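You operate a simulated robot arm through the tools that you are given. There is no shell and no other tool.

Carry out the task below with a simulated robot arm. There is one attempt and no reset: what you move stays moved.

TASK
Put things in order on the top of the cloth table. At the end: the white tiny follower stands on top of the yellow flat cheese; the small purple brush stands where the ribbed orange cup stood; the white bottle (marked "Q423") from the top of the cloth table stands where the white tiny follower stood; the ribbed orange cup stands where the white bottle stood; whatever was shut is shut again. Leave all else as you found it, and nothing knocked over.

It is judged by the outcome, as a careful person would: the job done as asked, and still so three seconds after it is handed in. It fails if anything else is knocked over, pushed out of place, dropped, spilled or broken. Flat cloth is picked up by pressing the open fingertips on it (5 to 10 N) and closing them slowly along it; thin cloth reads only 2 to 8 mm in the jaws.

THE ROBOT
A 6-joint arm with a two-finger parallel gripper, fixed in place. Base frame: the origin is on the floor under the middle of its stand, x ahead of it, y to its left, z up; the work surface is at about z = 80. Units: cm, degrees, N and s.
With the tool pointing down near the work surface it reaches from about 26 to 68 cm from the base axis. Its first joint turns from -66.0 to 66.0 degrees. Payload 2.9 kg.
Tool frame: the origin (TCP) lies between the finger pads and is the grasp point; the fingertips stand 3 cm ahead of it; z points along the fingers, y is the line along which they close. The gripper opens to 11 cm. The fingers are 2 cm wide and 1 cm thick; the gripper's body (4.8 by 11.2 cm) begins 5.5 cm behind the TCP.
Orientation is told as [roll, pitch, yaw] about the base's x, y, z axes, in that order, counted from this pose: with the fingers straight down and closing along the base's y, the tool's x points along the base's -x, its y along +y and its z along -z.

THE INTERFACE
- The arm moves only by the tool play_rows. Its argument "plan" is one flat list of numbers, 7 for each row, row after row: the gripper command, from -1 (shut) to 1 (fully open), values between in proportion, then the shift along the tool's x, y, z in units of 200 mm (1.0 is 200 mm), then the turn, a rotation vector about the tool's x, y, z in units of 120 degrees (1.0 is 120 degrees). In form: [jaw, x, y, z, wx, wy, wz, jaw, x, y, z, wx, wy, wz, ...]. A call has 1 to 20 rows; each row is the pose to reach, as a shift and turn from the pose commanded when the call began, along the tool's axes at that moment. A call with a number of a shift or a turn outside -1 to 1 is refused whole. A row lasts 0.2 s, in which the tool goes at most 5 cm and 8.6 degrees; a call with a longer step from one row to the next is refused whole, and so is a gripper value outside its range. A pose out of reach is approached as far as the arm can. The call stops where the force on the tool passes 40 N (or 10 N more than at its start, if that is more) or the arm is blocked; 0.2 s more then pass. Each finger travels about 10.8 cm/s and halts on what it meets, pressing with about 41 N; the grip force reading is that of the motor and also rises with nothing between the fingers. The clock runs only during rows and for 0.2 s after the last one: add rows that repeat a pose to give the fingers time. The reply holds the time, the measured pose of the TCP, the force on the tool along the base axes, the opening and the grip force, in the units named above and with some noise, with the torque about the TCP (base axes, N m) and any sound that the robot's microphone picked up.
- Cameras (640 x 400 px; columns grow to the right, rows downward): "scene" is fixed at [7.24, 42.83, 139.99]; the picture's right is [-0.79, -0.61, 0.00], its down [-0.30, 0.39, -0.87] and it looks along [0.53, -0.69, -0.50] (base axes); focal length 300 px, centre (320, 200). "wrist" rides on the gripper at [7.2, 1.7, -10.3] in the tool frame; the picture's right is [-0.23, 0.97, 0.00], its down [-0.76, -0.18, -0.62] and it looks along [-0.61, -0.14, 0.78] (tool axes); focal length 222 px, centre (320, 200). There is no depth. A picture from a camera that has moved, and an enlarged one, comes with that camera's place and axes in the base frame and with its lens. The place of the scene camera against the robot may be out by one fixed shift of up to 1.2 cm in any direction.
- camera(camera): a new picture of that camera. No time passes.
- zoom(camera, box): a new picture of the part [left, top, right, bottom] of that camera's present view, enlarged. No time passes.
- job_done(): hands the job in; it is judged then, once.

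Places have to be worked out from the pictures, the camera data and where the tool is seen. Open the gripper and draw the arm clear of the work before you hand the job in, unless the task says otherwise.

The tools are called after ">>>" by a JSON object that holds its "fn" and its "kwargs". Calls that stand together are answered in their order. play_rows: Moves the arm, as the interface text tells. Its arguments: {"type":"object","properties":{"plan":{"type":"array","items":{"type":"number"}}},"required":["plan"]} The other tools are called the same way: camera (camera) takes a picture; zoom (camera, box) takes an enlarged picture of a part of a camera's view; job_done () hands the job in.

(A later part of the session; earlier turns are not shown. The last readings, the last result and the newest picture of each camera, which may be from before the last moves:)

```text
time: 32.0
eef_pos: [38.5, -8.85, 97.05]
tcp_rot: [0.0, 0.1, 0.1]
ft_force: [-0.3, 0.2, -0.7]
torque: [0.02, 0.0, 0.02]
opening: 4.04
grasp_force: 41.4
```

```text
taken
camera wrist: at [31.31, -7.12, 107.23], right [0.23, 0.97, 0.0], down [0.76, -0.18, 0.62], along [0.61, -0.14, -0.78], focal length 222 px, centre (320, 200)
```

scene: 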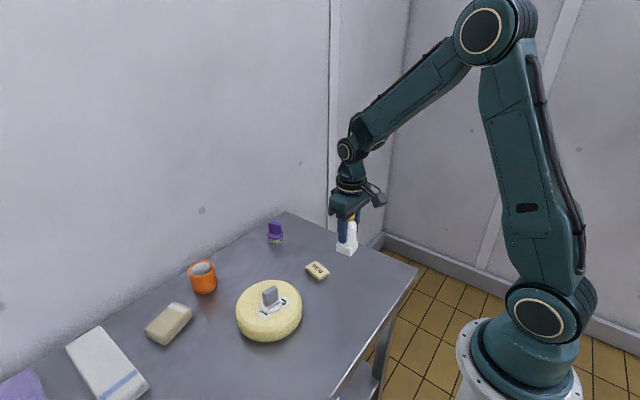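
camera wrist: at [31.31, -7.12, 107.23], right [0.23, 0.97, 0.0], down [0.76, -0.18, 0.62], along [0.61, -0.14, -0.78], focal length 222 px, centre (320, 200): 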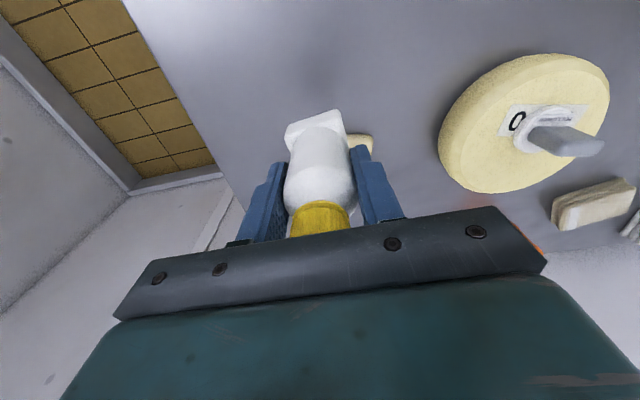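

The bottle hangs upright and is about 2.7 cm short of the target. I finish the move and lower to about 0.6 cm above the table.

>>> {"fn": "play_rows", "kwargs": {"plan": [-0.6, 0.05, -0.017, 0, 0, 0, 0, -0.6, 0.11, -0.036, 0.02, 0, 0, 0, -0.6, 0.139, -0.046, 0.08, 0, 0, 0, -0.6, 0.139, -0.046, 0.17, 0, 0, 0, -0.6, 0.139, -0.046, 0.27, 0, 0, 0, -0.6, 0.139, -0.046, 0.36, 0, 0, 0, -0.6, 0.139, -0.046, 0.43, 0, 0, 0, -0.6, 0.139, -0.046, 0.465, 0, 0, 0, -0.6, 0.139, -0.046, 0.465, 0, 0, 0]}}

>>> {"fn": "zoom", "kwargs": {"camera": "scene", "box": [310, 200, 410, 300]}}

```text
time: 34.0
eef_pos: [35.8, -10.01, 87.59]
tcp_rot: [0.0, 0.0, 0.0]
ft_force: [0.3, -0.5, -1.2]
torque: [0.0, -0.01, 0.01]
opening: 4.05
grasp_force: 40.9
```

```text
4.00 times, centred on (360, 250) of scene
camera zoom: at [7.24, 42.83, 139.99], right [-0.79, -0.61, 0.0], down [-0.3, 0.39, -0.87], along [0.53, -0.69, -0.5], focal length 1200 px, centre (160, 0)
```

zoom: 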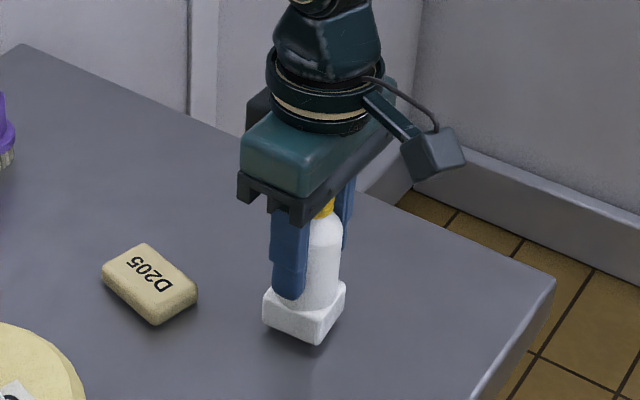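

Now lowering in 0.1 cm steps toward contact at z≈87.1.

>>> {"fn": "play_rows", "kwargs": {"plan": [-0.6, 0, 0, 0.005, 0, 0, 0, -0.6, 0, 0, 0.01, 0, 0, 0, -0.6, 0, 0, 0.015, 0, 0, 0, -0.6, 0, 0, 0.02, 0, 0, 0, -0.6, 0, 0, 0.025, 0, 0, 0, -0.6, 0, 0, 0.028, 0, 0, 0, -0.6, 0, 0, 0.028, 0, 0, 0]}}

```text
time: 35.6
eef_pos: [35.96, -9.89, 87.18]
tcp_rot: [-0.1, -0.1, 0.0]
ft_force: [0.3, 0.3, -1.0]
torque: [0.04, 0.01, -0.01]
opening: 4.05
grasp_force: 41.1
```

>>> {"fn": "play_rows", "kwargs": {"plan": [-0.6, 0, 0, 0.004, 0, 0, 0, -0.6, 0, 0, 0.008, 0, 0, 0, -0.6, 0, 0, 0.008, 0, 0, 0]}}

```text
time: 36.4
eef_pos: [36.0, -9.98, 87.07]
tcp_rot: [-0.2, 0.0, 0.0]
ft_force: [-3.1, -0.5, 21.7]
torque: [0.23, 0.23, -0.12]
opening: 4.05
grasp_force: 40.8
```

Contact at 21.7 N. I back off slightly (0.08 cm) and open gradually.

>>> {"fn": "play_rows", "kwargs": {"plan": [-0.6, 0, 0, -0.003, 0, 0, 0, -0.6, 0, 0, -0.005, 0, 0, 0, -0.25, 0, 0, -0.005, 0, 0, 0, -0.2, 0, 0, -0.005, 0, 0, 0, -0.1, 0, 0, -0.005, 0, 0, 0, 0.1, 0, 0, -0.005, 0, 0, 0, 0.3, 0, 0, -0.005, 0, 0, 0, 0.3, 0, 0, -0.005, 0, 0, 0]}}

>>> {"fn": "camera", "kwargs": {"camera": "wrist"}}

>>> {"fn": "zoom", "kwargs": {"camera": "scene", "box": [310, 200, 410, 300]}}

```text
time: 38.2
eef_pos: [35.97, -9.98, 87.18]
tcp_rot: [-0.1, 0.0, 0.0]
ft_force: [-0.6, 0.2, -0.3]
torque: [0.01, 0.0, 0.0]
opening: 7.1
grasp_force: 0.1
```

```text
taken
camera wrist: at [28.66, -8.07, 97.37], right [0.23, 0.97, 0.0], down [0.76, -0.18, 0.62], along [0.61, -0.14, -0.78], focal length 222 px, centre (320, 200)
```

wrist: 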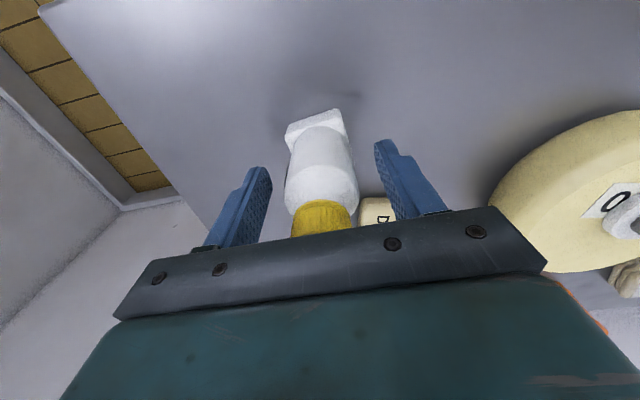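

```text
4.00 times, centred on (360, 250) of scene
camera zoom: at [7.24, 42.83, 139.99], right [-0.79, -0.61, 0.0], down [-0.3, 0.39, -0.87], along [0.53, -0.69, -0.5], focal length 1200 px, centre (160, 0)
```

zoom: 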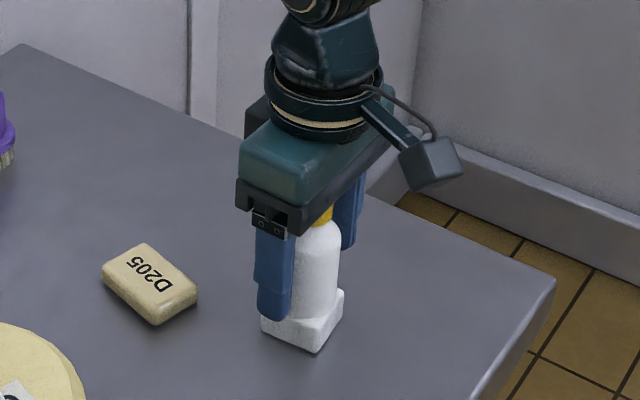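

The bottle stands at the follower's old spot. I raise the arm and travel at height toward a viewing pose short of the cup, which I triangulate at (65.75,16.05), rim z≈86.8.

>>> {"fn": "play_rows", "kwargs": {"plan": [0.35, 0, 0, -0.04, 0, 0, 0, 0.4, 0, 0, -0.14, 0, 0, 0, 0.45, 0, 0, -0.28, 0, 0, 0, 0.45, 0, 0, -0.42, 0, 0, 0, 0.45, 0, 0, -0.56, 0, 0, 0, 0.45, 0, 0, -0.68, 0, 0, 0, 0.45, 0, 0, -0.75, 0, 0, 0, 0.45, -0.06, 0.062, -0.75, 0, 0, 0, 0.45, -0.16, 0.165, -0.75, 0, 0, 0, 0.45, -0.28, 0.289, -0.75, 0, 0, 0, 0.45, -0.4, 0.413, -0.75, 0, 0, 0, 0.45, -0.52, 0.536, -0.75, 0, 0, 0, 0.45, -0.64, 0.66, -0.75, 0, 0, 0, 0.45, -0.76, 0.784, -0.75, 0, 0, 0, 0.45, -0.87, 0.897, -0.75, 0, 0, 0, 0.45, -0.95, 0.98, -0.75, 0, 0, 0, 0.45, -0.95, 0.98, -0.75, 0, 0, 0]}}

>>> {"fn": "camera", "kwargs": {"camera": "wrist"}}

>>> {"fn": "camera", "kwargs": {"camera": "scene"}}

```text
time: 41.8
eef_pos: [54.83, 9.71, 102.27]
tcp_rot: [0.0, 0.0, 0.0]
ft_force: [0.5, -0.4, 0.2]
torque: [-0.02, 0.0, -0.01]
opening: 7.97
grasp_force: 0.0
```

```text
taken
camera wrist: at [47.62, 11.59, 112.4], right [0.23, 0.97, 0.0], down [0.76, -0.18, 0.62], along [0.61, -0.14, -0.78], focal length 222 px, centre (320, 200)
```

wrist: 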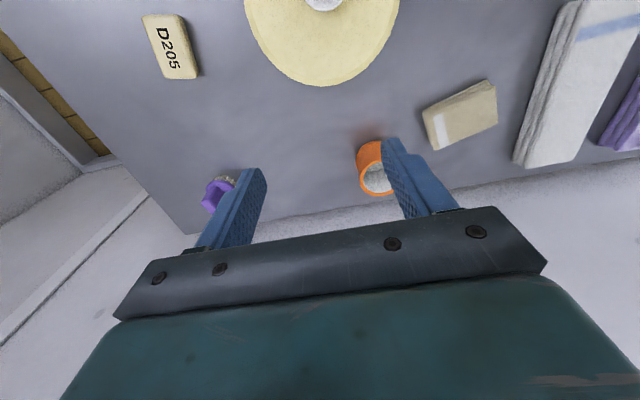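

```text
taken
```

scene: 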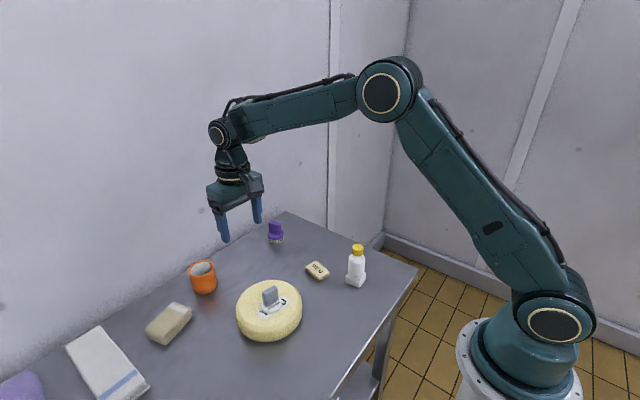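

Cup is clear ahead. I move to directly above it at z≈98 and check whether the arm actually reaches that radius (67.7 cm).

>>> {"fn": "play_rows", "kwargs": {"plan": [0.5, -0.06, 0.035, 0.02, 0, 0, 0, 0.55, -0.15, 0.088, 0.055, 0, 0, 0, 0.6, -0.25, 0.146, 0.09, 0, 0, 0, 0.6, -0.35, 0.204, 0.13, 0, 0, 0, 0.6, -0.44, 0.257, 0.165, 0, 0, 0, 0.6, -0.51, 0.298, 0.19, 0, 0, 0, 0.6, -0.5415, 0.316, 0.204, 0, 0, 0, 0.6, -0.5415, 0.316, 0.204, 0, 0, 0]}}

>>> {"fn": "camera", "kwargs": {"camera": "wrist"}}

>>> {"fn": "camera", "kwargs": {"camera": "scene"}}

```text
time: 43.6
eef_pos: [65.21, 16.27, 97.83]
tcp_rot: [0.0, 0.0, 0.0]
ft_force: [0.7, 0.5, 0.2]
torque: [-0.01, -0.01, 0.01]
opening: 8.82
grasp_force: 0.1
out of reach, approached as far as the arm can: row 7, 8
```

```text
taken
camera wrist: at [57.85, 18.09, 108.1], right [0.23, 0.97, 0.0], down [0.76, -0.18, 0.62], along [0.61, -0.14, -0.78], focal length 222 px, centre (320, 200)
```

wrist: 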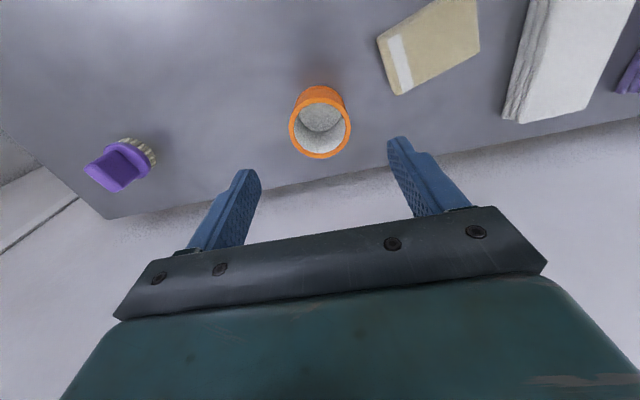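

```text
taken
```

scene: 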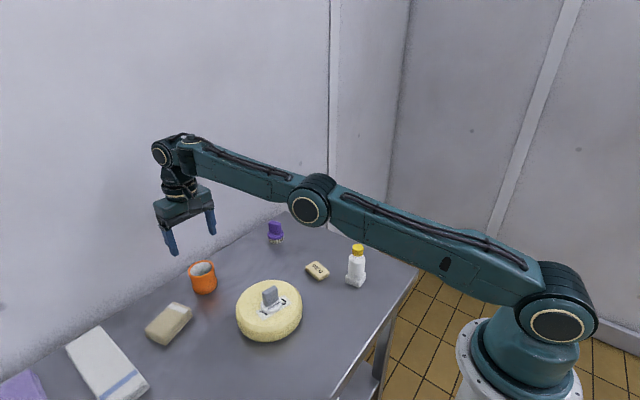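

At z≈98 the radius limit is ~67.2 cm; lower it should grow. I zoom to refine the cup position.

>>> {"fn": "zoom", "kwargs": {"camera": "wrist", "box": [270, 70, 370, 170]}}

>>> {"fn": "zoom", "kwargs": {"camera": "wrist", "box": [70, 120, 180, 210]}}

```text
4.00 times, centred on (320, 120) of wrist
camera zoom: at [57.85, 18.09, 108.1], right [0.23, 0.97, 0.0], down [0.76, -0.18, 0.62], along [0.61, -0.14, -0.78], focal length 888 px, centre (320, 520)
```

zoom: 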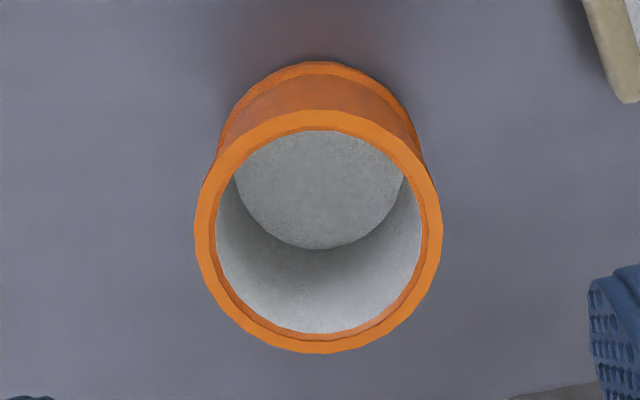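

```text
4.44 times, centred on (125, 165) of wrist
camera zoom: at [57.85, 18.09, 108.1], right [0.23, 0.97, 0.0], down [0.76, -0.18, 0.62], along [0.61, -0.14, -0.78], focal length 987 px, centre (1187, 356)
```

zoom: 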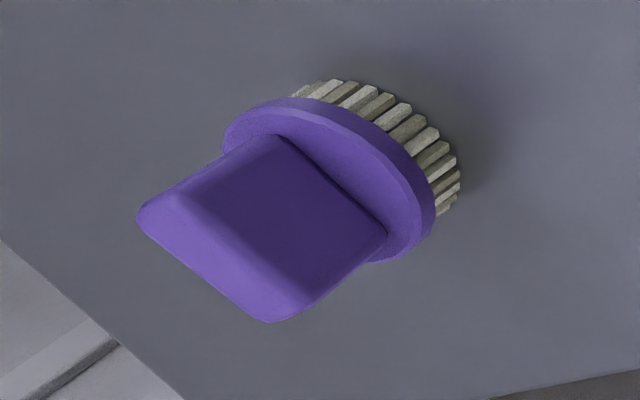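

The cup is empty, rim diameter ~6.1 cm, centred at about (65.75,16.1). I descend to z≈88.5 with jaws at 8.8 cm and check position.

>>> {"fn": "play_rows", "kwargs": {"plan": [0.6, 0, 0.002, 0.05, 0, 0, 0, 0.6, 0, 0.004, 0.14, 0, 0, 0, 0.6, 0, 0.004, 0.24, 0, 0, 0, 0.6, 0, 0.004, 0.34, 0, 0, 0, 0.6, 0, 0.004, 0.42, 0, 0, 0, 0.6, 0, 0.004, 0.475, 0, 0, 0, 0.6, 0, 0.004, 0.475, 0, 0, 0]}}

>>> {"fn": "camera", "kwargs": {"camera": "wrist"}}

>>> {"fn": "zoom", "kwargs": {"camera": "scene", "box": [140, 190, 260, 310]}}

```text
time: 45.2
eef_pos: [65.0, 16.39, 88.3]
tcp_rot: [0.0, 0.1, 0.0]
ft_force: [-0.9, 0.7, -0.9]
torque: [0.0, -0.03, -0.01]
opening: 8.78
grasp_force: 0.1
```

```text
taken
camera wrist: at [57.81, 18.28, 98.59], right [0.23, 0.97, 0.0], down [0.76, -0.18, 0.62], along [0.61, -0.14, -0.78], focal length 222 px, centre (320, 200)
```

wrist: 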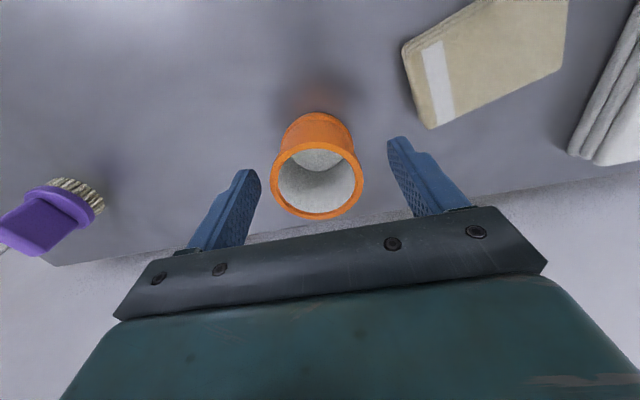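

```text
3.33 times, centred on (200, 250) of scene
camera zoom: at [7.24, 42.83, 139.99], right [-0.79, -0.61, 0.0], down [-0.3, 0.39, -0.87], along [0.53, -0.69, -0.5], focal length 1000 px, centre (720, 33)
```

zoom: 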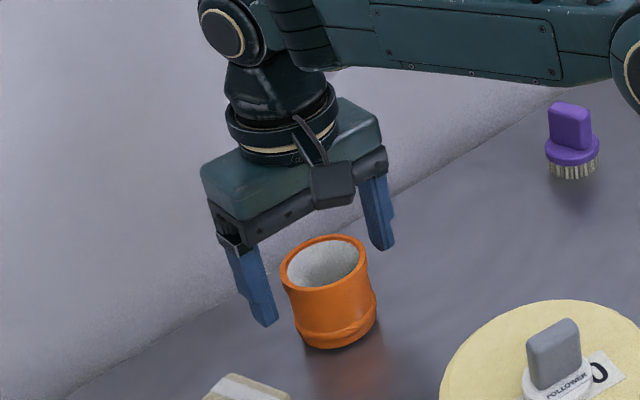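

>>> {"fn": "zoom", "kwargs": {"camera": "wrist", "box": [250, 100, 390, 230]}}

```text
3.08 times, centred on (320, 165) of wrist
camera zoom: at [57.81, 18.28, 98.59], right [0.23, 0.97, 0.0], down [0.76, -0.18, 0.62], along [0.61, -0.14, -0.78], focal length 684 px, centre (320, 308)
```

zoom: 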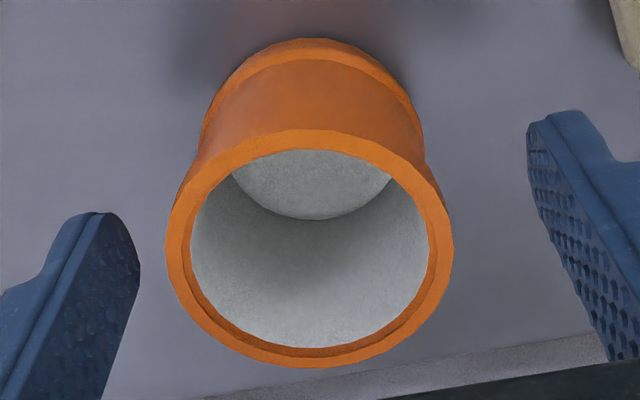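

Correcting for perspective, the cup centre is about (65.9,16.17); the tool is at (65.0,16.39). I lower to z≈84.5 (where reach is larger) and shift ahead 0.9 cm, -0.2 cm in y.

>>> {"fn": "play_rows", "kwargs": {"plan": [0.6, 0, -0.005, 0.05, 0, 0, 0, 0.6, 0, -0.01, 0.11, 0, 0, 0, 0.6, 0, -0.01, 0.16, 0, 0, 0, 0.6, -0.01, -0.01, 0.1925, 0, 0, 0, 0.6, -0.025, -0.01, 0.1925, 0, 0, 0, 0.6, -0.045, -0.01, 0.1925, 0, 0, 0, 0.6, -0.045, -0.01, 0.1925, 0, 0, 0]}}

>>> {"fn": "camera", "kwargs": {"camera": "wrist"}}

>>> {"fn": "zoom", "kwargs": {"camera": "scene", "box": [140, 190, 260, 310]}}

```text
time: 46.8
eef_pos: [65.94, 16.11, 84.64]
tcp_rot: [-0.1, 0.0, 0.0]
ft_force: [0.2, -0.4, -0.1]
torque: [0.0, 0.0, -0.01]
opening: 8.81
grasp_force: 0.1
```

```text
taken
camera wrist: at [58.69, 17.91, 94.8], right [0.23, 0.97, 0.0], down [0.76, -0.18, 0.62], along [0.61, -0.14, -0.78], focal length 222 px, centre (320, 200)
```

wrist: 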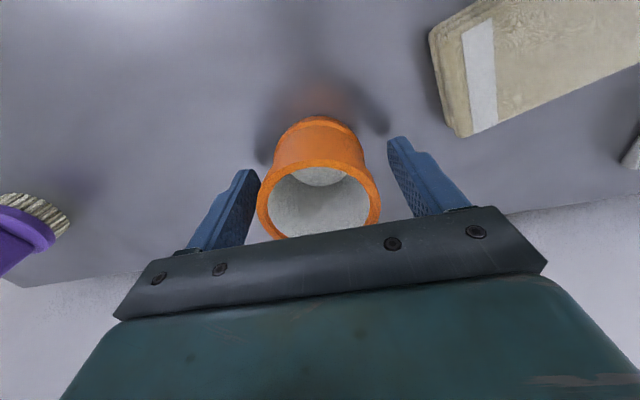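

```text
3.33 times, centred on (200, 250) of scene
camera zoom: at [7.24, 42.83, 139.99], right [-0.79, -0.61, 0.0], down [-0.3, 0.39, -0.87], along [0.53, -0.69, -0.5], focal length 1000 px, centre (720, 33)
```

zoom: 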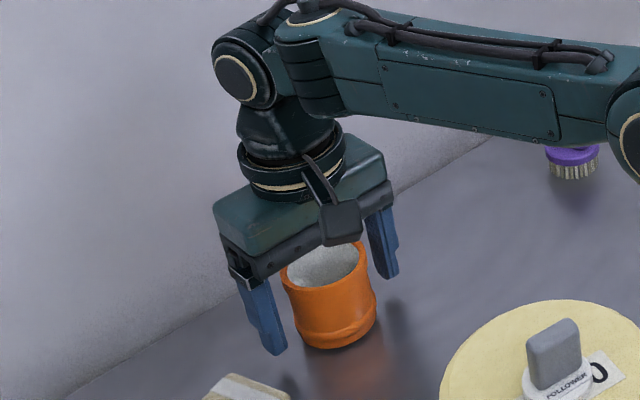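

The tool is at (65.94,16.11,84.64), well centred on the cup. I close slowly.

>>> {"fn": "play_rows", "kwargs": {"plan": [0.45, 0, 0, 0, 0, 0, 0, 0.35, 0, 0, 0, 0, 0, 0, 0.25, 0, 0, 0, 0, 0, 0, 0.18, 0, 0, 0, 0, 0, 0, 0.12, 0, 0, 0, 0, 0, 0, 0.06, 0, 0, 0, 0, 0, 0, 0, 0, 0, 0, 0, 0, 0, -0.1, 0, 0, 0, 0, 0, 0, -0.1, 0, 0, 0, 0, 0, 0]}}

>>> {"fn": "camera", "kwargs": {"camera": "wrist"}}

>>> {"fn": "zoom", "kwargs": {"camera": "scene", "box": [160, 230, 240, 310]}}

```text
time: 48.8
eef_pos: [65.98, 16.11, 84.57]
tcp_rot: [0.0, 0.0, -0.1]
ft_force: [0.5, -1.0, -0.4]
torque: [0.04, -0.02, 0.01]
opening: 5.65
grasp_force: 41.2
```

```text
taken
camera wrist: at [58.68, 17.92, 94.81], right [0.23, 0.97, 0.0], down [0.76, -0.18, 0.62], along [0.61, -0.14, -0.78], focal length 222 px, centre (320, 200)
```

wrist: 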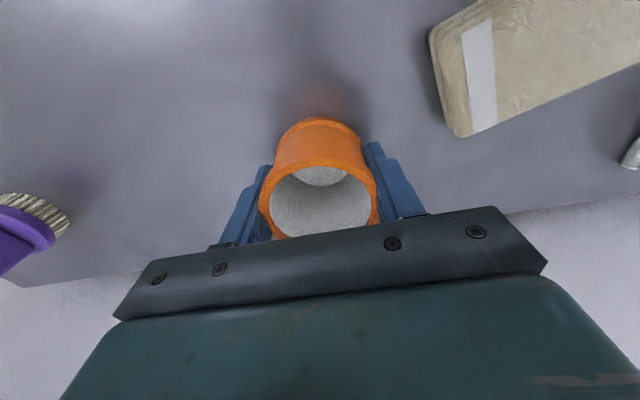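

```text
5.00 times, centred on (200, 270) of scene
camera zoom: at [7.24, 42.83, 139.99], right [-0.79, -0.61, 0.0], down [-0.3, 0.39, -0.87], along [0.53, -0.69, -0.5], focal length 1500 px, centre (920, -150)
```

zoom: 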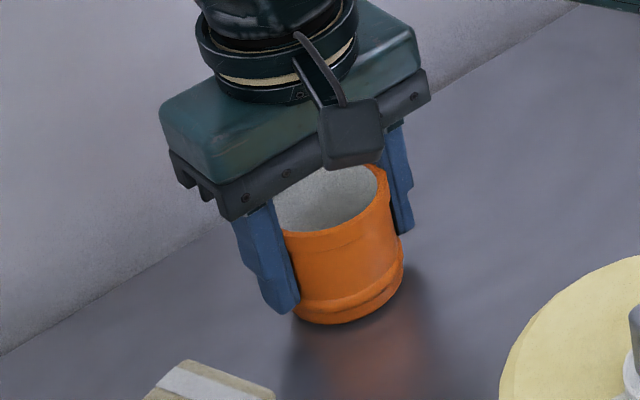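

Gripped firmly (5.65 cm). I lift gently, drawing inward slightly to stay within reach, then carry the cup toward the bottle's old place.

>>> {"fn": "play_rows", "kwargs": {"plan": [-0.3, 0, 0, 0, 0, 0, 0, -0.3, 0, 0, -0.012, 0, 0, 0, -0.3, 0.01, 0, -0.035, 0, 0, 0, -0.3, 0.03, 0, -0.07, 0, 0, 0, -0.3, 0.06, 0, -0.13, 0, 0, 0, -0.3, 0.1, -0.03, -0.2, 0, 0, 0, -0.3, 0.14, -0.08, -0.26, 0, 0, 0, -0.3, 0.18, -0.16, -0.3, 0, 0, 0, -0.3, 0.23, -0.27, -0.3, 0, 0, 0, -0.3, 0.28, -0.39, -0.3, 0, 0, 0, -0.3, 0.33, -0.51, -0.3, 0, 0, 0, -0.3, 0.38, -0.63, -0.3, 0, 0, 0, -0.3, 0.42, -0.75, -0.3, 0, 0, 0, -0.3, 0.46, -0.86, -0.3, 0, 0, 0, -0.3, 0.49, -0.95, -0.3, 0, 0, 0, -0.3, 0.5035, -0.9985, -0.3, 0, 0, 0, -0.3, 0.5035, -0.9985, -0.3, 0, 0, 0]}}

>>> {"fn": "camera", "kwargs": {"camera": "wrist"}}

>>> {"fn": "camera", "kwargs": {"camera": "scene"}}

```text
time: 52.4
eef_pos: [56.02, -3.83, 90.56]
tcp_rot: [0.0, 0.0, 0.0]
ft_force: [0.4, -0.2, -0.8]
torque: [0.01, 0.0, 0.03]
opening: 5.63
grasp_force: 40.3
```

```text
taken
camera wrist: at [48.67, -2.03, 100.79], right [0.23, 0.97, 0.0], down [0.76, -0.18, 0.62], along [0.61, -0.14, -0.78], focal length 222 px, centre (320, 200)
```

wrist: 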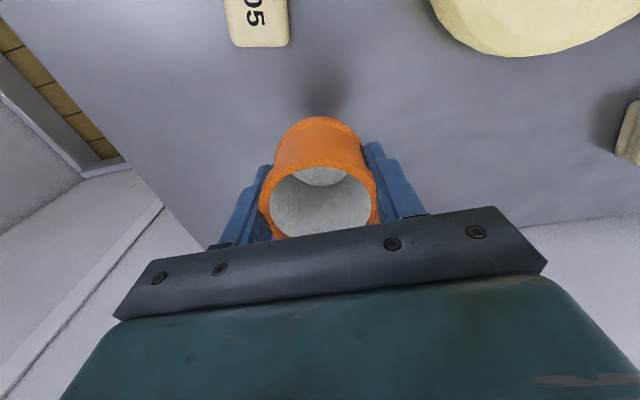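

```text
taken
```

scene: 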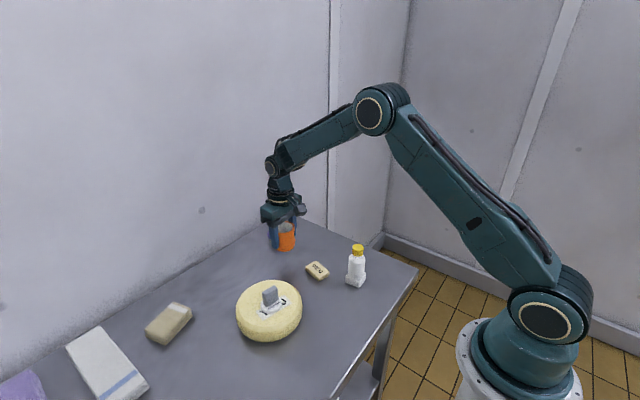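

The cup is over the bottle's old spot. I lower to ~0.5 cm above the table.

>>> {"fn": "play_rows", "kwargs": {"plan": [-0.3, 0.005, 0, 0.04, 0, 0, 0, -0.3, 0.006, 0, 0.1, 0, 0, 0, -0.3, 0.006, 0, 0.17, 0, 0, 0, -0.3, 0.006, 0, 0.23, 0, 0, 0, -0.3, 0.006, 0, 0.265, 0, 0, 0, -0.3, 0.006, 0, 0.275, 0, 0, 0, -0.3, 0.006, 0, 0.275, 0, 0, 0]}}

>>> {"fn": "zoom", "kwargs": {"camera": "scene", "box": [240, 190, 330, 280]}}

```text
time: 54.0
eef_pos: [55.69, -3.8, 85.08]
tcp_rot: [0.0, 0.0, 0.0]
ft_force: [0.1, 0.9, -0.2]
torque: [-0.01, -0.03, 0.02]
opening: 5.64
grasp_force: 41.2
```

```text
4.44 times, centred on (285, 235) of scene
camera zoom: at [7.24, 42.83, 139.99], right [-0.79, -0.61, 0.0], down [-0.3, 0.39, -0.87], along [0.53, -0.69, -0.5], focal length 1334 px, centre (476, 44)
```

zoom: 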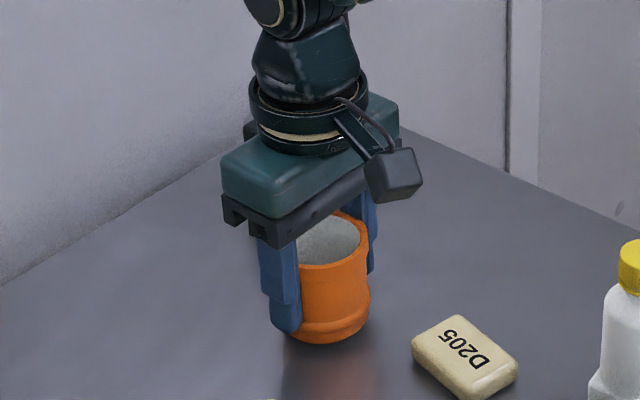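

Now lowering in small steps to contact expected at z≈84.6.

>>> {"fn": "play_rows", "kwargs": {"plan": [-0.3, -0.004, 0, 0.006, 0, 0, 0, -0.3, -0.004, 0, 0.012, 0, 0, 0, -0.3, -0.004, 0, 0.018, 0, 0, 0, -0.3, -0.004, 0, 0.018, 0, 0, 0]}}

```text
time: 55.0
eef_pos: [55.91, -3.84, 84.77]
tcp_rot: [-0.1, 0.0, 0.1]
ft_force: [0.8, -0.3, -0.6]
torque: [0.0, -0.01, 0.03]
opening: 5.63
grasp_force: 41.4
```

>>> {"fn": "play_rows", "kwargs": {"plan": [-0.3, 0, 0, 0.004, 0, 0, 0, -0.3, 0, 0, 0.008, 0, 0, 0, -0.3, 0, 0, 0.008, 0, 0, 0]}}

```text
time: 55.8
eef_pos: [55.86, -3.86, 84.63]
tcp_rot: [0.1, 0.0, -0.1]
ft_force: [-1.7, 0.7, 3.2]
torque: [0.02, 0.04, -0.01]
opening: 5.63
grasp_force: 40.8
```

Light contact (3 N). I open gradually to release.

>>> {"fn": "play_rows", "kwargs": {"plan": [-0.1, 0, 0, 0.008, 0, 0, 0, 0.03, 0, 0, 0.008, 0, 0, 0, 0.1, 0, 0, 0.006, 0, 0, 0, 0.2, 0, 0, 0.006, 0, 0, 0, 0.35, 0, 0, 0.006, 0, 0, 0, 0.5, 0, 0, 0.006, 0, 0, 0, 0.5, 0, 0, 0.006, 0, 0, 0]}}

>>> {"fn": "camera", "kwargs": {"camera": "wrist"}}

>>> {"fn": "zoom", "kwargs": {"camera": "scene", "box": [240, 190, 330, 280]}}

```text
time: 57.4
eef_pos: [55.76, -3.83, 84.36]
tcp_rot: [0.0, 0.1, 0.0]
ft_force: [1.0, -0.4, -0.2]
torque: [-0.02, -0.02, -0.03]
opening: 8.26
grasp_force: 0.0
```

```text
taken
camera wrist: at [48.6, -2.03, 94.62], right [0.23, 0.97, 0.0], down [0.76, -0.18, 0.62], along [0.61, -0.14, -0.78], focal length 222 px, centre (320, 200)
```

wrist: 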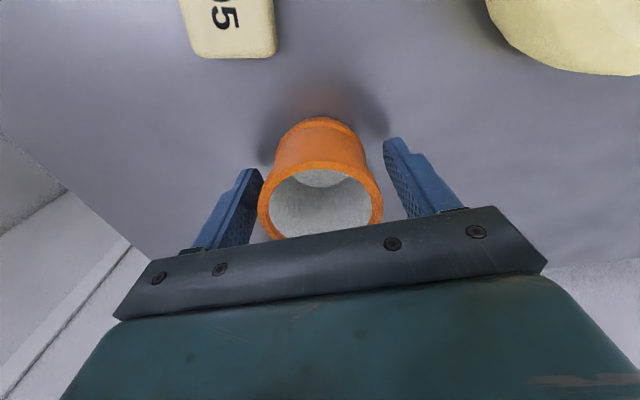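

```text
4.44 times, centred on (285, 235) of scene
camera zoom: at [7.24, 42.83, 139.99], right [-0.79, -0.61, 0.0], down [-0.3, 0.39, -0.87], along [0.53, -0.69, -0.5], focal length 1334 px, centre (476, 44)
```

zoom: 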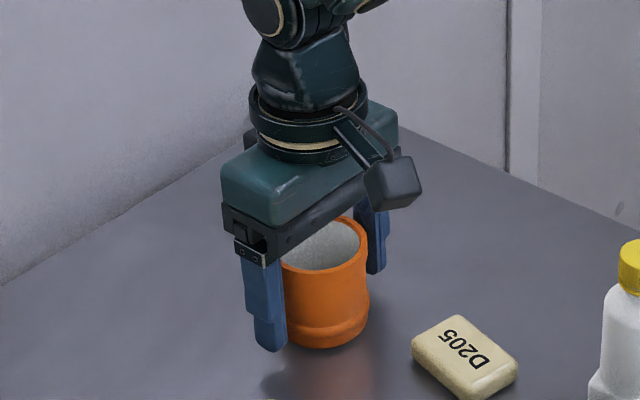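

The cup stands where the bottle was. I raise straight up to z≈100 and look at the brush.

>>> {"fn": "play_rows", "kwargs": {"plan": [0.5, 0, 0, -0.03, 0, 0, 0, 0.5, 0, 0, -0.1, 0, 0, 0, 0.5, 0, 0, -0.22, 0, 0, 0, 0.5, 0, 0, -0.36, 0, 0, 0, 0.5, 0, 0, -0.5, 0, 0, 0, 0.5, 0, 0, -0.64, 0, 0, 0, 0.5, 0, 0, -0.75, 0, 0, 0, 0.5, 0, 0, -0.78, 0, 0, 0, 0.5, 0, 0, -0.78, 0, 0, 0]}}

>>> {"fn": "camera", "kwargs": {"camera": "wrist"}}

>>> {"fn": "camera", "kwargs": {"camera": "scene"}}

>>> {"fn": "zoom", "kwargs": {"camera": "wrist", "box": [240, 100, 360, 220]}}

>>> {"fn": "zoom", "kwargs": {"camera": "scene", "box": [250, 210, 310, 270]}}

```text
time: 59.4
eef_pos: [55.82, -3.98, 100.01]
tcp_rot: [0.0, 0.0, -0.1]
ft_force: [-0.3, 0.5, 0.6]
torque: [0.0, 0.01, 0.0]
opening: 8.23
grasp_force: 0.1
```

```text
taken
camera wrist: at [48.58, -2.15, 110.22], right [0.23, 0.97, 0.0], down [0.76, -0.18, 0.62], along [0.61, -0.14, -0.78], focal length 222 px, centre (320, 200)
```

wrist: 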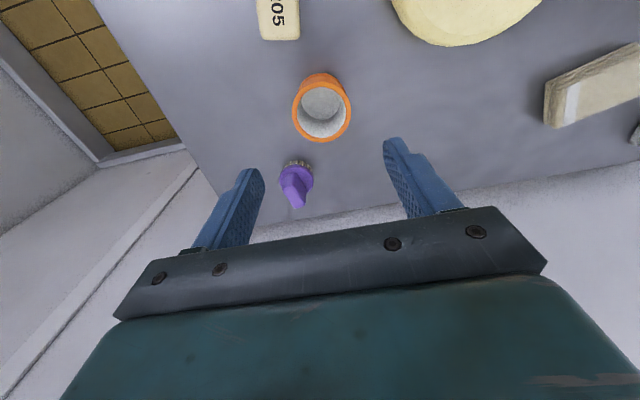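

```text
taken
```

scene: 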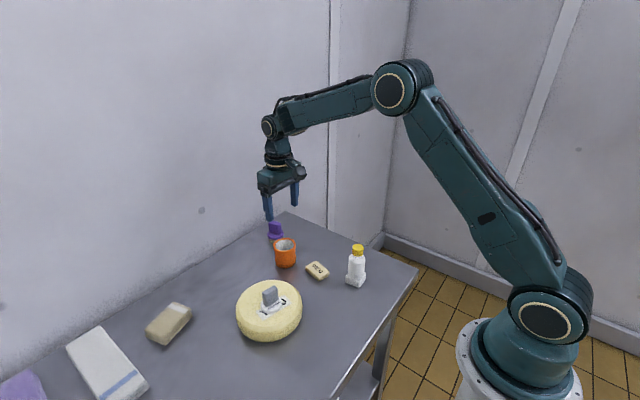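

```text
3.33 times, centred on (300, 160) of wrist
camera zoom: at [48.58, -2.15, 110.22], right [0.23, 0.97, 0.0], down [0.76, -0.18, 0.62], along [0.61, -0.14, -0.78], focal length 740 px, centre (387, 333)
```

zoom: 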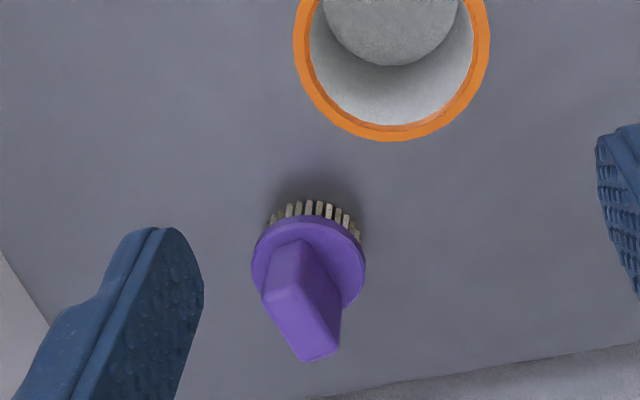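

```text
6.67 times, centred on (280, 240) of scene
camera zoom: at [7.24, 42.83, 139.99], right [-0.79, -0.61, 0.0], down [-0.3, 0.39, -0.87], along [0.53, -0.69, -0.5], focal length 2000 px, centre (587, -67)
```

zoom: 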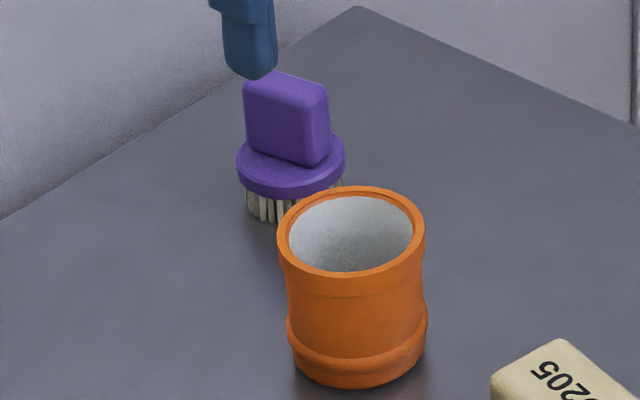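

Triangulating puts the brush disc at (65.85,-9.8), with its handle long along x (turned roughly +8°), top z≈87. I move above it with yaw +8° at z≈95 and check alignment.

>>> {"fn": "play_rows", "kwargs": {"plan": [0.4, -0.05, -0.03, 0.025, 0, 0, -0.01, 0.3, -0.13, -0.077, 0.06, 0, 0, -0.02, 0.2, -0.22, -0.13, 0.11, 0, 0, -0.035, 0.1, -0.32, -0.19, 0.16, 0, 0, -0.05, 0.1, -0.41, -0.243, 0.2, 0, 0, -0.06, 0.1, -0.48, -0.284, 0.24, 0, 0, -0.0667, 0.1, -0.5025, -0.2975, 0.25, 0, 0, -0.0667, 0.1, -0.5025, -0.2975, 0.25, 0, 0, -0.0667]}}

>>> {"fn": "camera", "kwargs": {"camera": "wrist"}}

>>> {"fn": "zoom", "kwargs": {"camera": "wrist", "box": [260, 80, 380, 200]}}

>>> {"fn": "zoom", "kwargs": {"camera": "scene", "box": [230, 180, 320, 270]}}

```text
time: 61.2
eef_pos: [65.72, -9.86, 95.14]
tcp_rot: [0.0, 0.0, 8.0]
ft_force: [0.1, 0.1, 0.6]
torque: [-0.01, 0.01, 0.03]
opening: 6.04
grasp_force: 0.0
```

```text
taken
camera wrist: at [58.37, -8.98, 105.25], right [0.09, 1.0, 0.0], down [0.78, -0.07, 0.62], along [0.62, -0.06, -0.78], focal length 222 px, centre (320, 200)
```

wrist: 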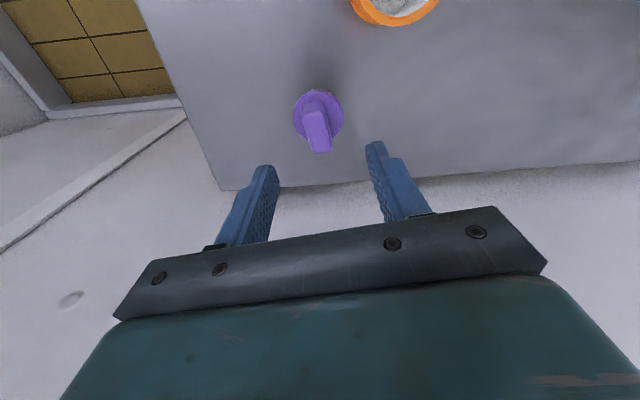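

```text
3.33 times, centred on (320, 140) of wrist
camera zoom: at [58.37, -8.98, 105.25], right [0.09, 1.0, 0.0], down [0.78, -0.07, 0.62], along [0.62, -0.06, -0.78], focal length 740 px, centre (320, 400)
```

zoom: 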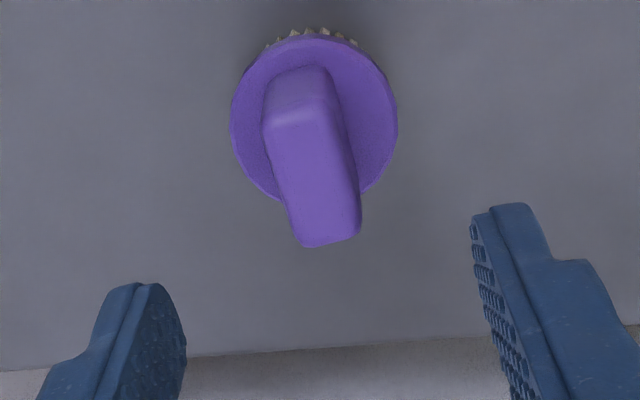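

```text
4.44 times, centred on (275, 225) of scene
camera zoom: at [7.24, 42.83, 139.99], right [-0.79, -0.61, 0.0], down [-0.3, 0.39, -0.87], along [0.53, -0.69, -0.5], focal length 1334 px, centre (520, 89)
```

zoom: 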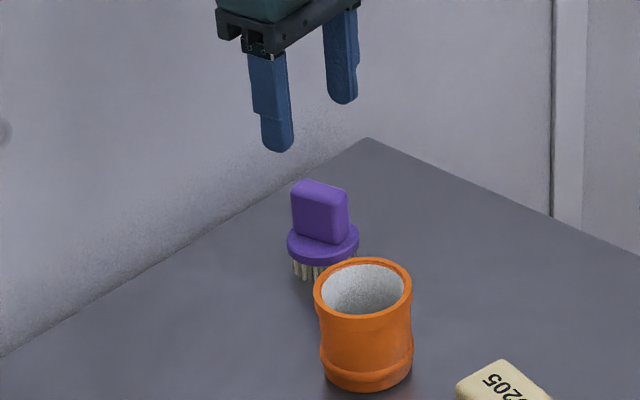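

The handle is aligned with the jaws (8.4°), centre about (65.9,-9.75). I descend to TCP z≈86.4 so tips stop ~1 cm above the brush's disc.

>>> {"fn": "play_rows", "kwargs": {"plan": [0.1, -0.005, 0.001, 0.04, 0, 0, 0, 0.1, -0.009, 0.002, 0.11, 0, 0, 0, 0.1, -0.009, 0.002, 0.19, 0, 0, 0, 0.1, -0.009, 0.002, 0.27, 0, 0, 0, 0.1, -0.009, 0.002, 0.34, 0, 0, 0, 0.1, -0.009, 0.002, 0.4, 0, 0, 0, 0.1, -0.009, 0.002, 0.43, 0, 0, 0, 0.1, -0.009, 0.002, 0.43, 0, 0, 0]}}

>>> {"fn": "camera", "kwargs": {"camera": "wrist"}}

>>> {"fn": "zoom", "kwargs": {"camera": "scene", "box": [230, 180, 320, 270]}}

>>> {"fn": "zoom", "kwargs": {"camera": "wrist", "box": [260, 100, 380, 220]}}

```text
time: 63.0
eef_pos: [66.15, -9.73, 86.43]
tcp_rot: [-0.1, 0.0, 8.1]
ft_force: [-1.1, 0.4, 0.5]
torque: [-0.02, -0.02, -0.02]
opening: 6.06
grasp_force: 0.0
```

```text
taken
camera wrist: at [58.71, -8.92, 96.62], right [0.09, 1.0, 0.0], down [0.78, -0.07, 0.62], along [0.62, -0.06, -0.78], focal length 222 px, centre (320, 200)
```

wrist: 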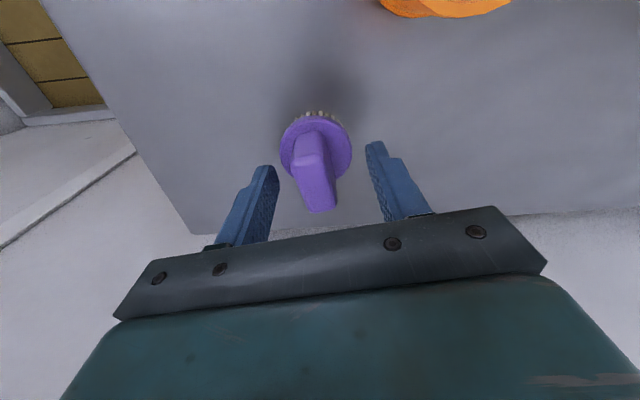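

```text
4.44 times, centred on (275, 225) of scene
camera zoom: at [7.24, 42.83, 139.99], right [-0.79, -0.61, 0.0], down [-0.3, 0.39, -0.87], along [0.53, -0.69, -0.5], focal length 1334 px, centre (520, 89)
```

zoom: 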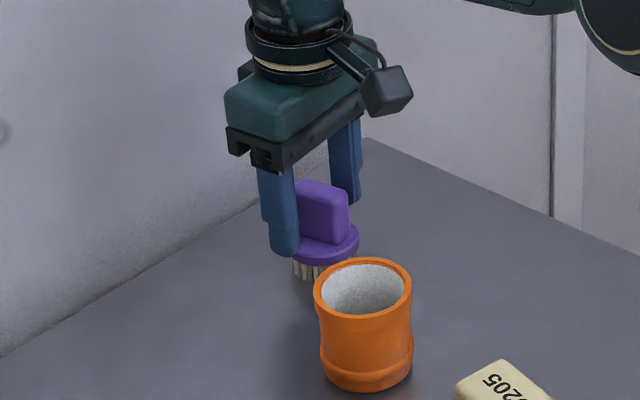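

```text
3.33 times, centred on (320, 160) of wrist
camera zoom: at [58.71, -8.92, 96.62], right [0.09, 1.0, 0.0], down [0.78, -0.07, 0.62], along [0.62, -0.06, -0.78], focal length 740 px, centre (320, 333)
```

zoom: 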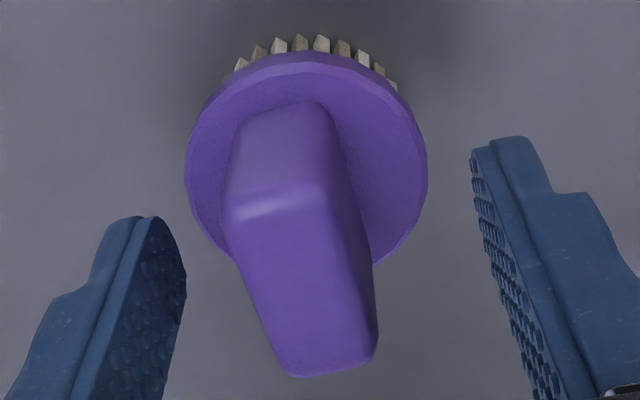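

The handle centre is ~0.35 cm nearer the base than the grasp point; I shift back 0.3 cm and -0.13 cm sideways, then close slowly.

>>> {"fn": "play_rows", "kwargs": {"plan": [0.1, 0.008, -0.003, 0, 0, 0, 0, 0.1, 0.015, -0.006, 0, 0, 0, 0, -0.1, 0.015, -0.006, 0, 0, 0, 0, -0.25, 0.015, -0.006, 0, 0, 0, 0, -0.4, 0.015, -0.006, 0, 0, 0, 0, -0.52, 0.015, -0.006, 0, 0, 0, 0, -0.6, 0.015, -0.006, 0, 0, 0, 0, -0.67, 0.015, -0.006, 0, 0, 0, 0, -0.75, 0.015, -0.006, 0, 0, 0, 0, -0.9, 0.015, -0.006, 0, 0, 0, 0, -0.9, 0.015, -0.006, 0, 0, 0, 0]}}

>>> {"fn": "camera", "kwargs": {"camera": "wrist"}}

>>> {"fn": "zoom", "kwargs": {"camera": "scene", "box": [230, 180, 320, 270]}}

```text
time: 65.4
eef_pos: [65.73, -9.89, 86.42]
tcp_rot: [0.0, 0.1, 8.0]
ft_force: [-0.7, 0.2, 0.4]
torque: [-0.03, -0.02, -0.02]
opening: 1.94
grasp_force: 41.4
```

```text
taken
camera wrist: at [58.41, -9.04, 96.63], right [0.09, 1.0, 0.0], down [0.78, -0.07, 0.62], along [0.62, -0.06, -0.78], focal length 222 px, centre (320, 200)
```

wrist: 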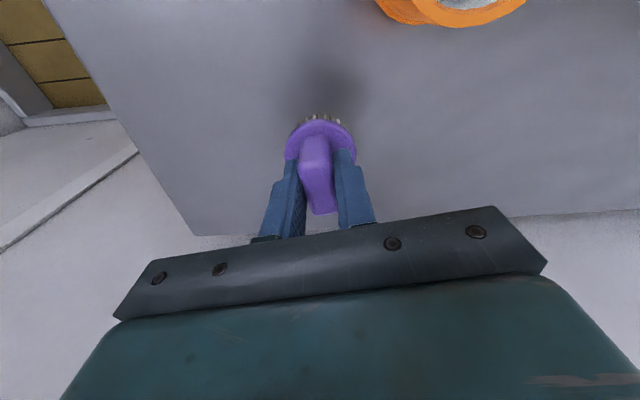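

```text
4.44 times, centred on (275, 225) of scene
camera zoom: at [7.24, 42.83, 139.99], right [-0.79, -0.61, 0.0], down [-0.3, 0.39, -0.87], along [0.53, -0.69, -0.5], focal length 1334 px, centre (520, 89)
```

zoom: 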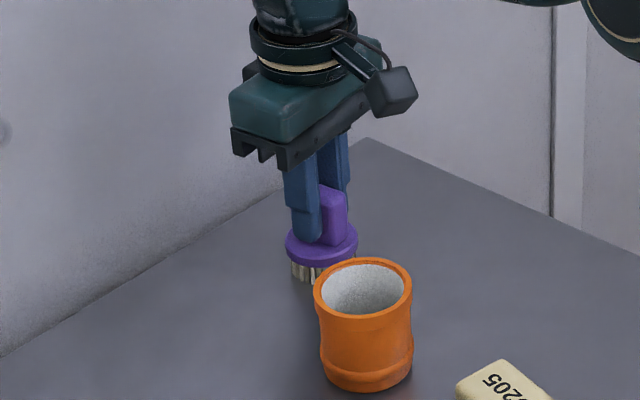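

Gripped at 1.94 cm. I lift 4.6 cm and carry it halfway toward the cup's old place.

>>> {"fn": "play_rows", "kwargs": {"plan": [-0.9, 0, 0, -0.015, 0, 0, 0, -0.9, 0, 0, -0.06, 0, 0, 0, -0.9, 0, 0, -0.13, 0, 0, 0, -0.9, 0, 0, -0.2, 0, 0, 0, -0.9, -0.004, 0.025, -0.23, 0, 0, 0, -0.9, -0.015, 0.1, -0.23, 0, 0, 0, -0.9, -0.031, 0.21, -0.23, 0, 0, 0, -0.9, -0.048, 0.325, -0.23, 0, 0, 0, -0.9, -0.064, 0.435, -0.23, 0, 0, 0, -0.9, -0.08, 0.54, -0.23, 0, 0, 0, -0.9, -0.09, 0.61, -0.23, 0, 0, 0, -0.9, -0.095, 0.643, -0.23, 0, 0, 0, -0.9, -0.095, 0.643, -0.23, 0, 0, 0]}}

>>> {"fn": "camera", "kwargs": {"camera": "wrist"}}

>>> {"fn": "camera", "kwargs": {"camera": "scene"}}

```text
time: 68.2
eef_pos: [66.0, 3.11, 90.91]
tcp_rot: [0.0, 0.0, 7.9]
ft_force: [-0.4, 0.2, -0.8]
torque: [0.01, -0.01, 0.0]
opening: 1.92
grasp_force: 40.9
```

```text
taken
camera wrist: at [58.55, 3.91, 101.18], right [0.09, 1.0, 0.0], down [0.78, -0.07, 0.62], along [0.62, -0.06, -0.78], focal length 222 px, centre (320, 200)
```

wrist: 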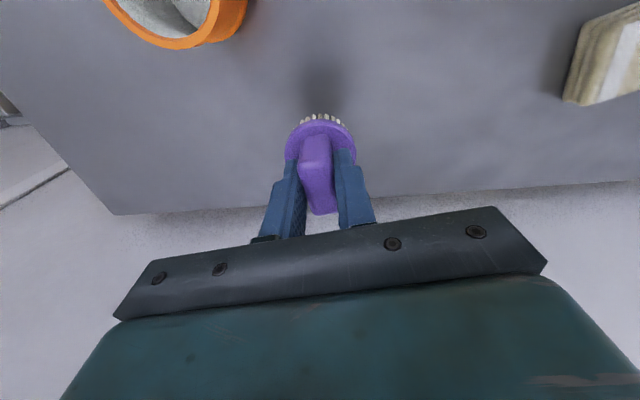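

```text
taken
```

scene: 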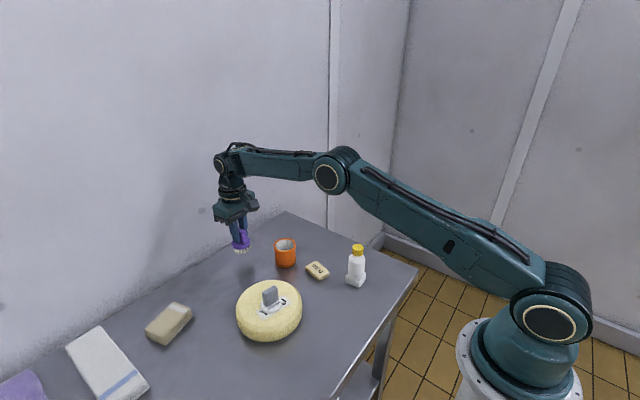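

The brush is held upright. I continue to the cup's old place (65.93,16.1), sinking a little to stay within reach.

>>> {"fn": "play_rows", "kwargs": {"plan": [-0.9, -0.007, 0.05, 0, 0, 0, 0, -0.9, -0.02, 0.14, 0, 0, 0, 0, -0.9, -0.037, 0.25, 0.01, 0, 0, 0, -0.9, -0.053, 0.36, 0.03, 0, 0, 0, -0.9, -0.069, 0.465, 0.06, 0, 0, 0, -0.9, -0.081, 0.55, 0.085, 0, 0, 0, -0.9, -0.09, 0.61, 0.1, 0, 0, 0, -0.9, -0.095, 0.643, 0.11, 0, 0, 0, -0.9, -0.095, 0.643, 0.11, 0, 0, 0]}}

>>> {"fn": "camera", "kwargs": {"camera": "wrist"}}

>>> {"fn": "camera", "kwargs": {"camera": "scene"}}

```text
time: 70.2
eef_pos: [66.01, 16.19, 88.69]
tcp_rot: [0.1, 0.0, 8.0]
ft_force: [1.1, 0.3, 0.1]
torque: [0.02, 0.02, 0.03]
opening: 1.9
grasp_force: 41.4
```

```text
taken
camera wrist: at [58.54, 16.96, 98.96], right [0.09, 1.0, 0.0], down [0.78, -0.07, 0.62], along [0.62, -0.06, -0.78], focal length 222 px, centre (320, 200)
```

wrist: 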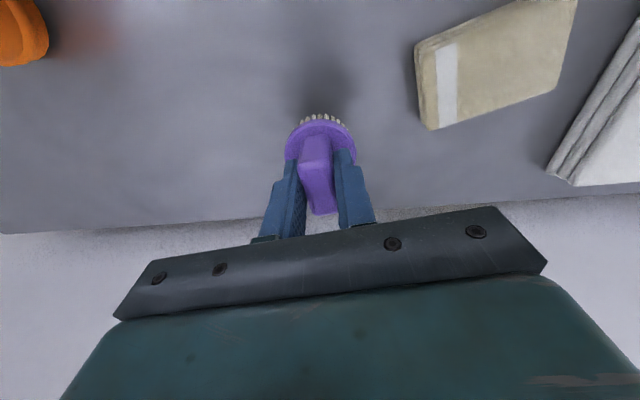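

```text
taken
```

scene: 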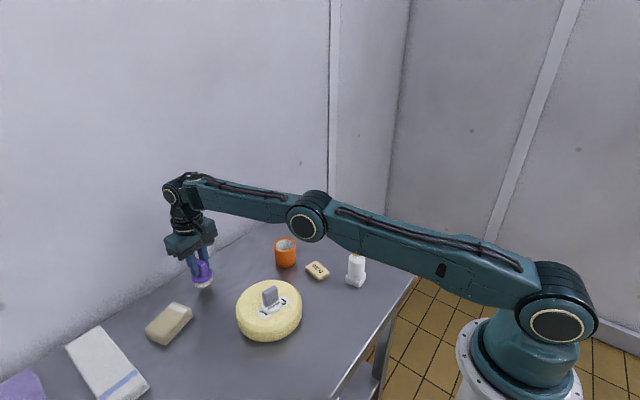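

The tool is at (66.0,16.15). I lower to about 0.5 cm above the table.

>>> {"fn": "play_rows", "kwargs": {"plan": [-0.9, 0, -0.002, 0.03, 0, 0, 0, -0.9, 0.001, -0.003, 0.06, 0, 0, 0, -0.9, 0.001, -0.003, 0.085, 0, 0, 0, -0.9, 0.001, -0.003, 0.095, 0, 0, 0, -0.9, 0.001, -0.003, 0.095, 0, 0, 0]}}

>>> {"fn": "zoom", "kwargs": {"camera": "scene", "box": [160, 220, 250, 310]}}

```text
time: 71.4
eef_pos: [66.02, 15.97, 86.94]
tcp_rot: [0.0, 0.0, 8.0]
ft_force: [-0.9, -0.8, 0.1]
torque: [0.0, -0.02, -0.01]
opening: 1.94
grasp_force: 41.0
```

```text
4.44 times, centred on (205, 265) of scene
camera zoom: at [7.24, 42.83, 139.99], right [-0.79, -0.61, 0.0], down [-0.3, 0.39, -0.87], along [0.53, -0.69, -0.5], focal length 1334 px, centre (831, -89)
```

zoom: 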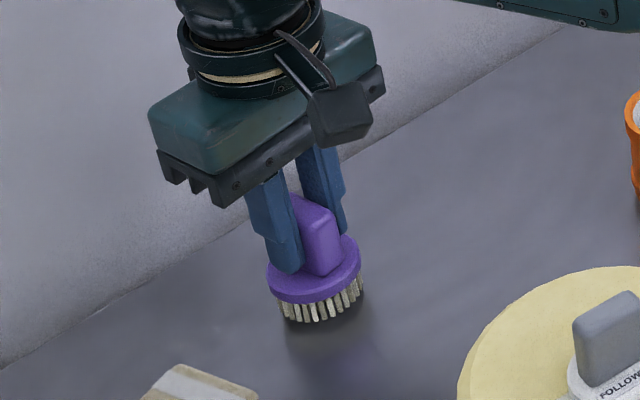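

>>> {"fn": "play_rows", "kwargs": {"plan": [-0.9, 0, 0.003, 0.006, 0, 0, 0, -0.9, 0, 0.004, 0.012, 0, 0, 0, -0.9, 0, 0.004, 0.018, 0, 0, 0, -0.9, 0, 0.004, 0.018, 0, 0, 0]}}

```text
time: 72.4
eef_pos: [65.93, 16.16, 86.53]
tcp_rot: [0.0, 0.0, 8.0]
ft_force: [-0.4, 0.1, 0.1]
torque: [0.0, 0.04, 0.0]
opening: 1.93
grasp_force: 41.4
```

No contact yet at 86.53; a bit more.

>>> {"fn": "play_rows", "kwargs": {"plan": [-0.9, 0, 0, 0.004, 0, 0, 0, -0.9, 0, 0, 0.008, 0, 0, 0, -0.9, 0, 0, 0.008, 0, 0, 0]}}

```text
time: 73.2
eef_pos: [65.81, 16.07, 86.32]
tcp_rot: [-0.1, 0.0, 7.9]
ft_force: [-1.1, 0.6, 1.7]
torque: [0.01, 0.07, 0.0]
opening: 1.92
grasp_force: 41.3
```

>>> {"fn": "play_rows", "kwargs": {"plan": [-0.9, 0, 0, 0.003, 0, 0, 0, -0.9, 0, 0, 0.003, 0, 0, 0]}}

```text
time: 73.8
eef_pos: [66.02, 16.03, 86.39]
tcp_rot: [0.0, -0.2, 8.0]
ft_force: [-2.6, -0.5, 8.6]
torque: [-0.1, 0.19, -0.01]
opening: 1.92
grasp_force: 41.1
```

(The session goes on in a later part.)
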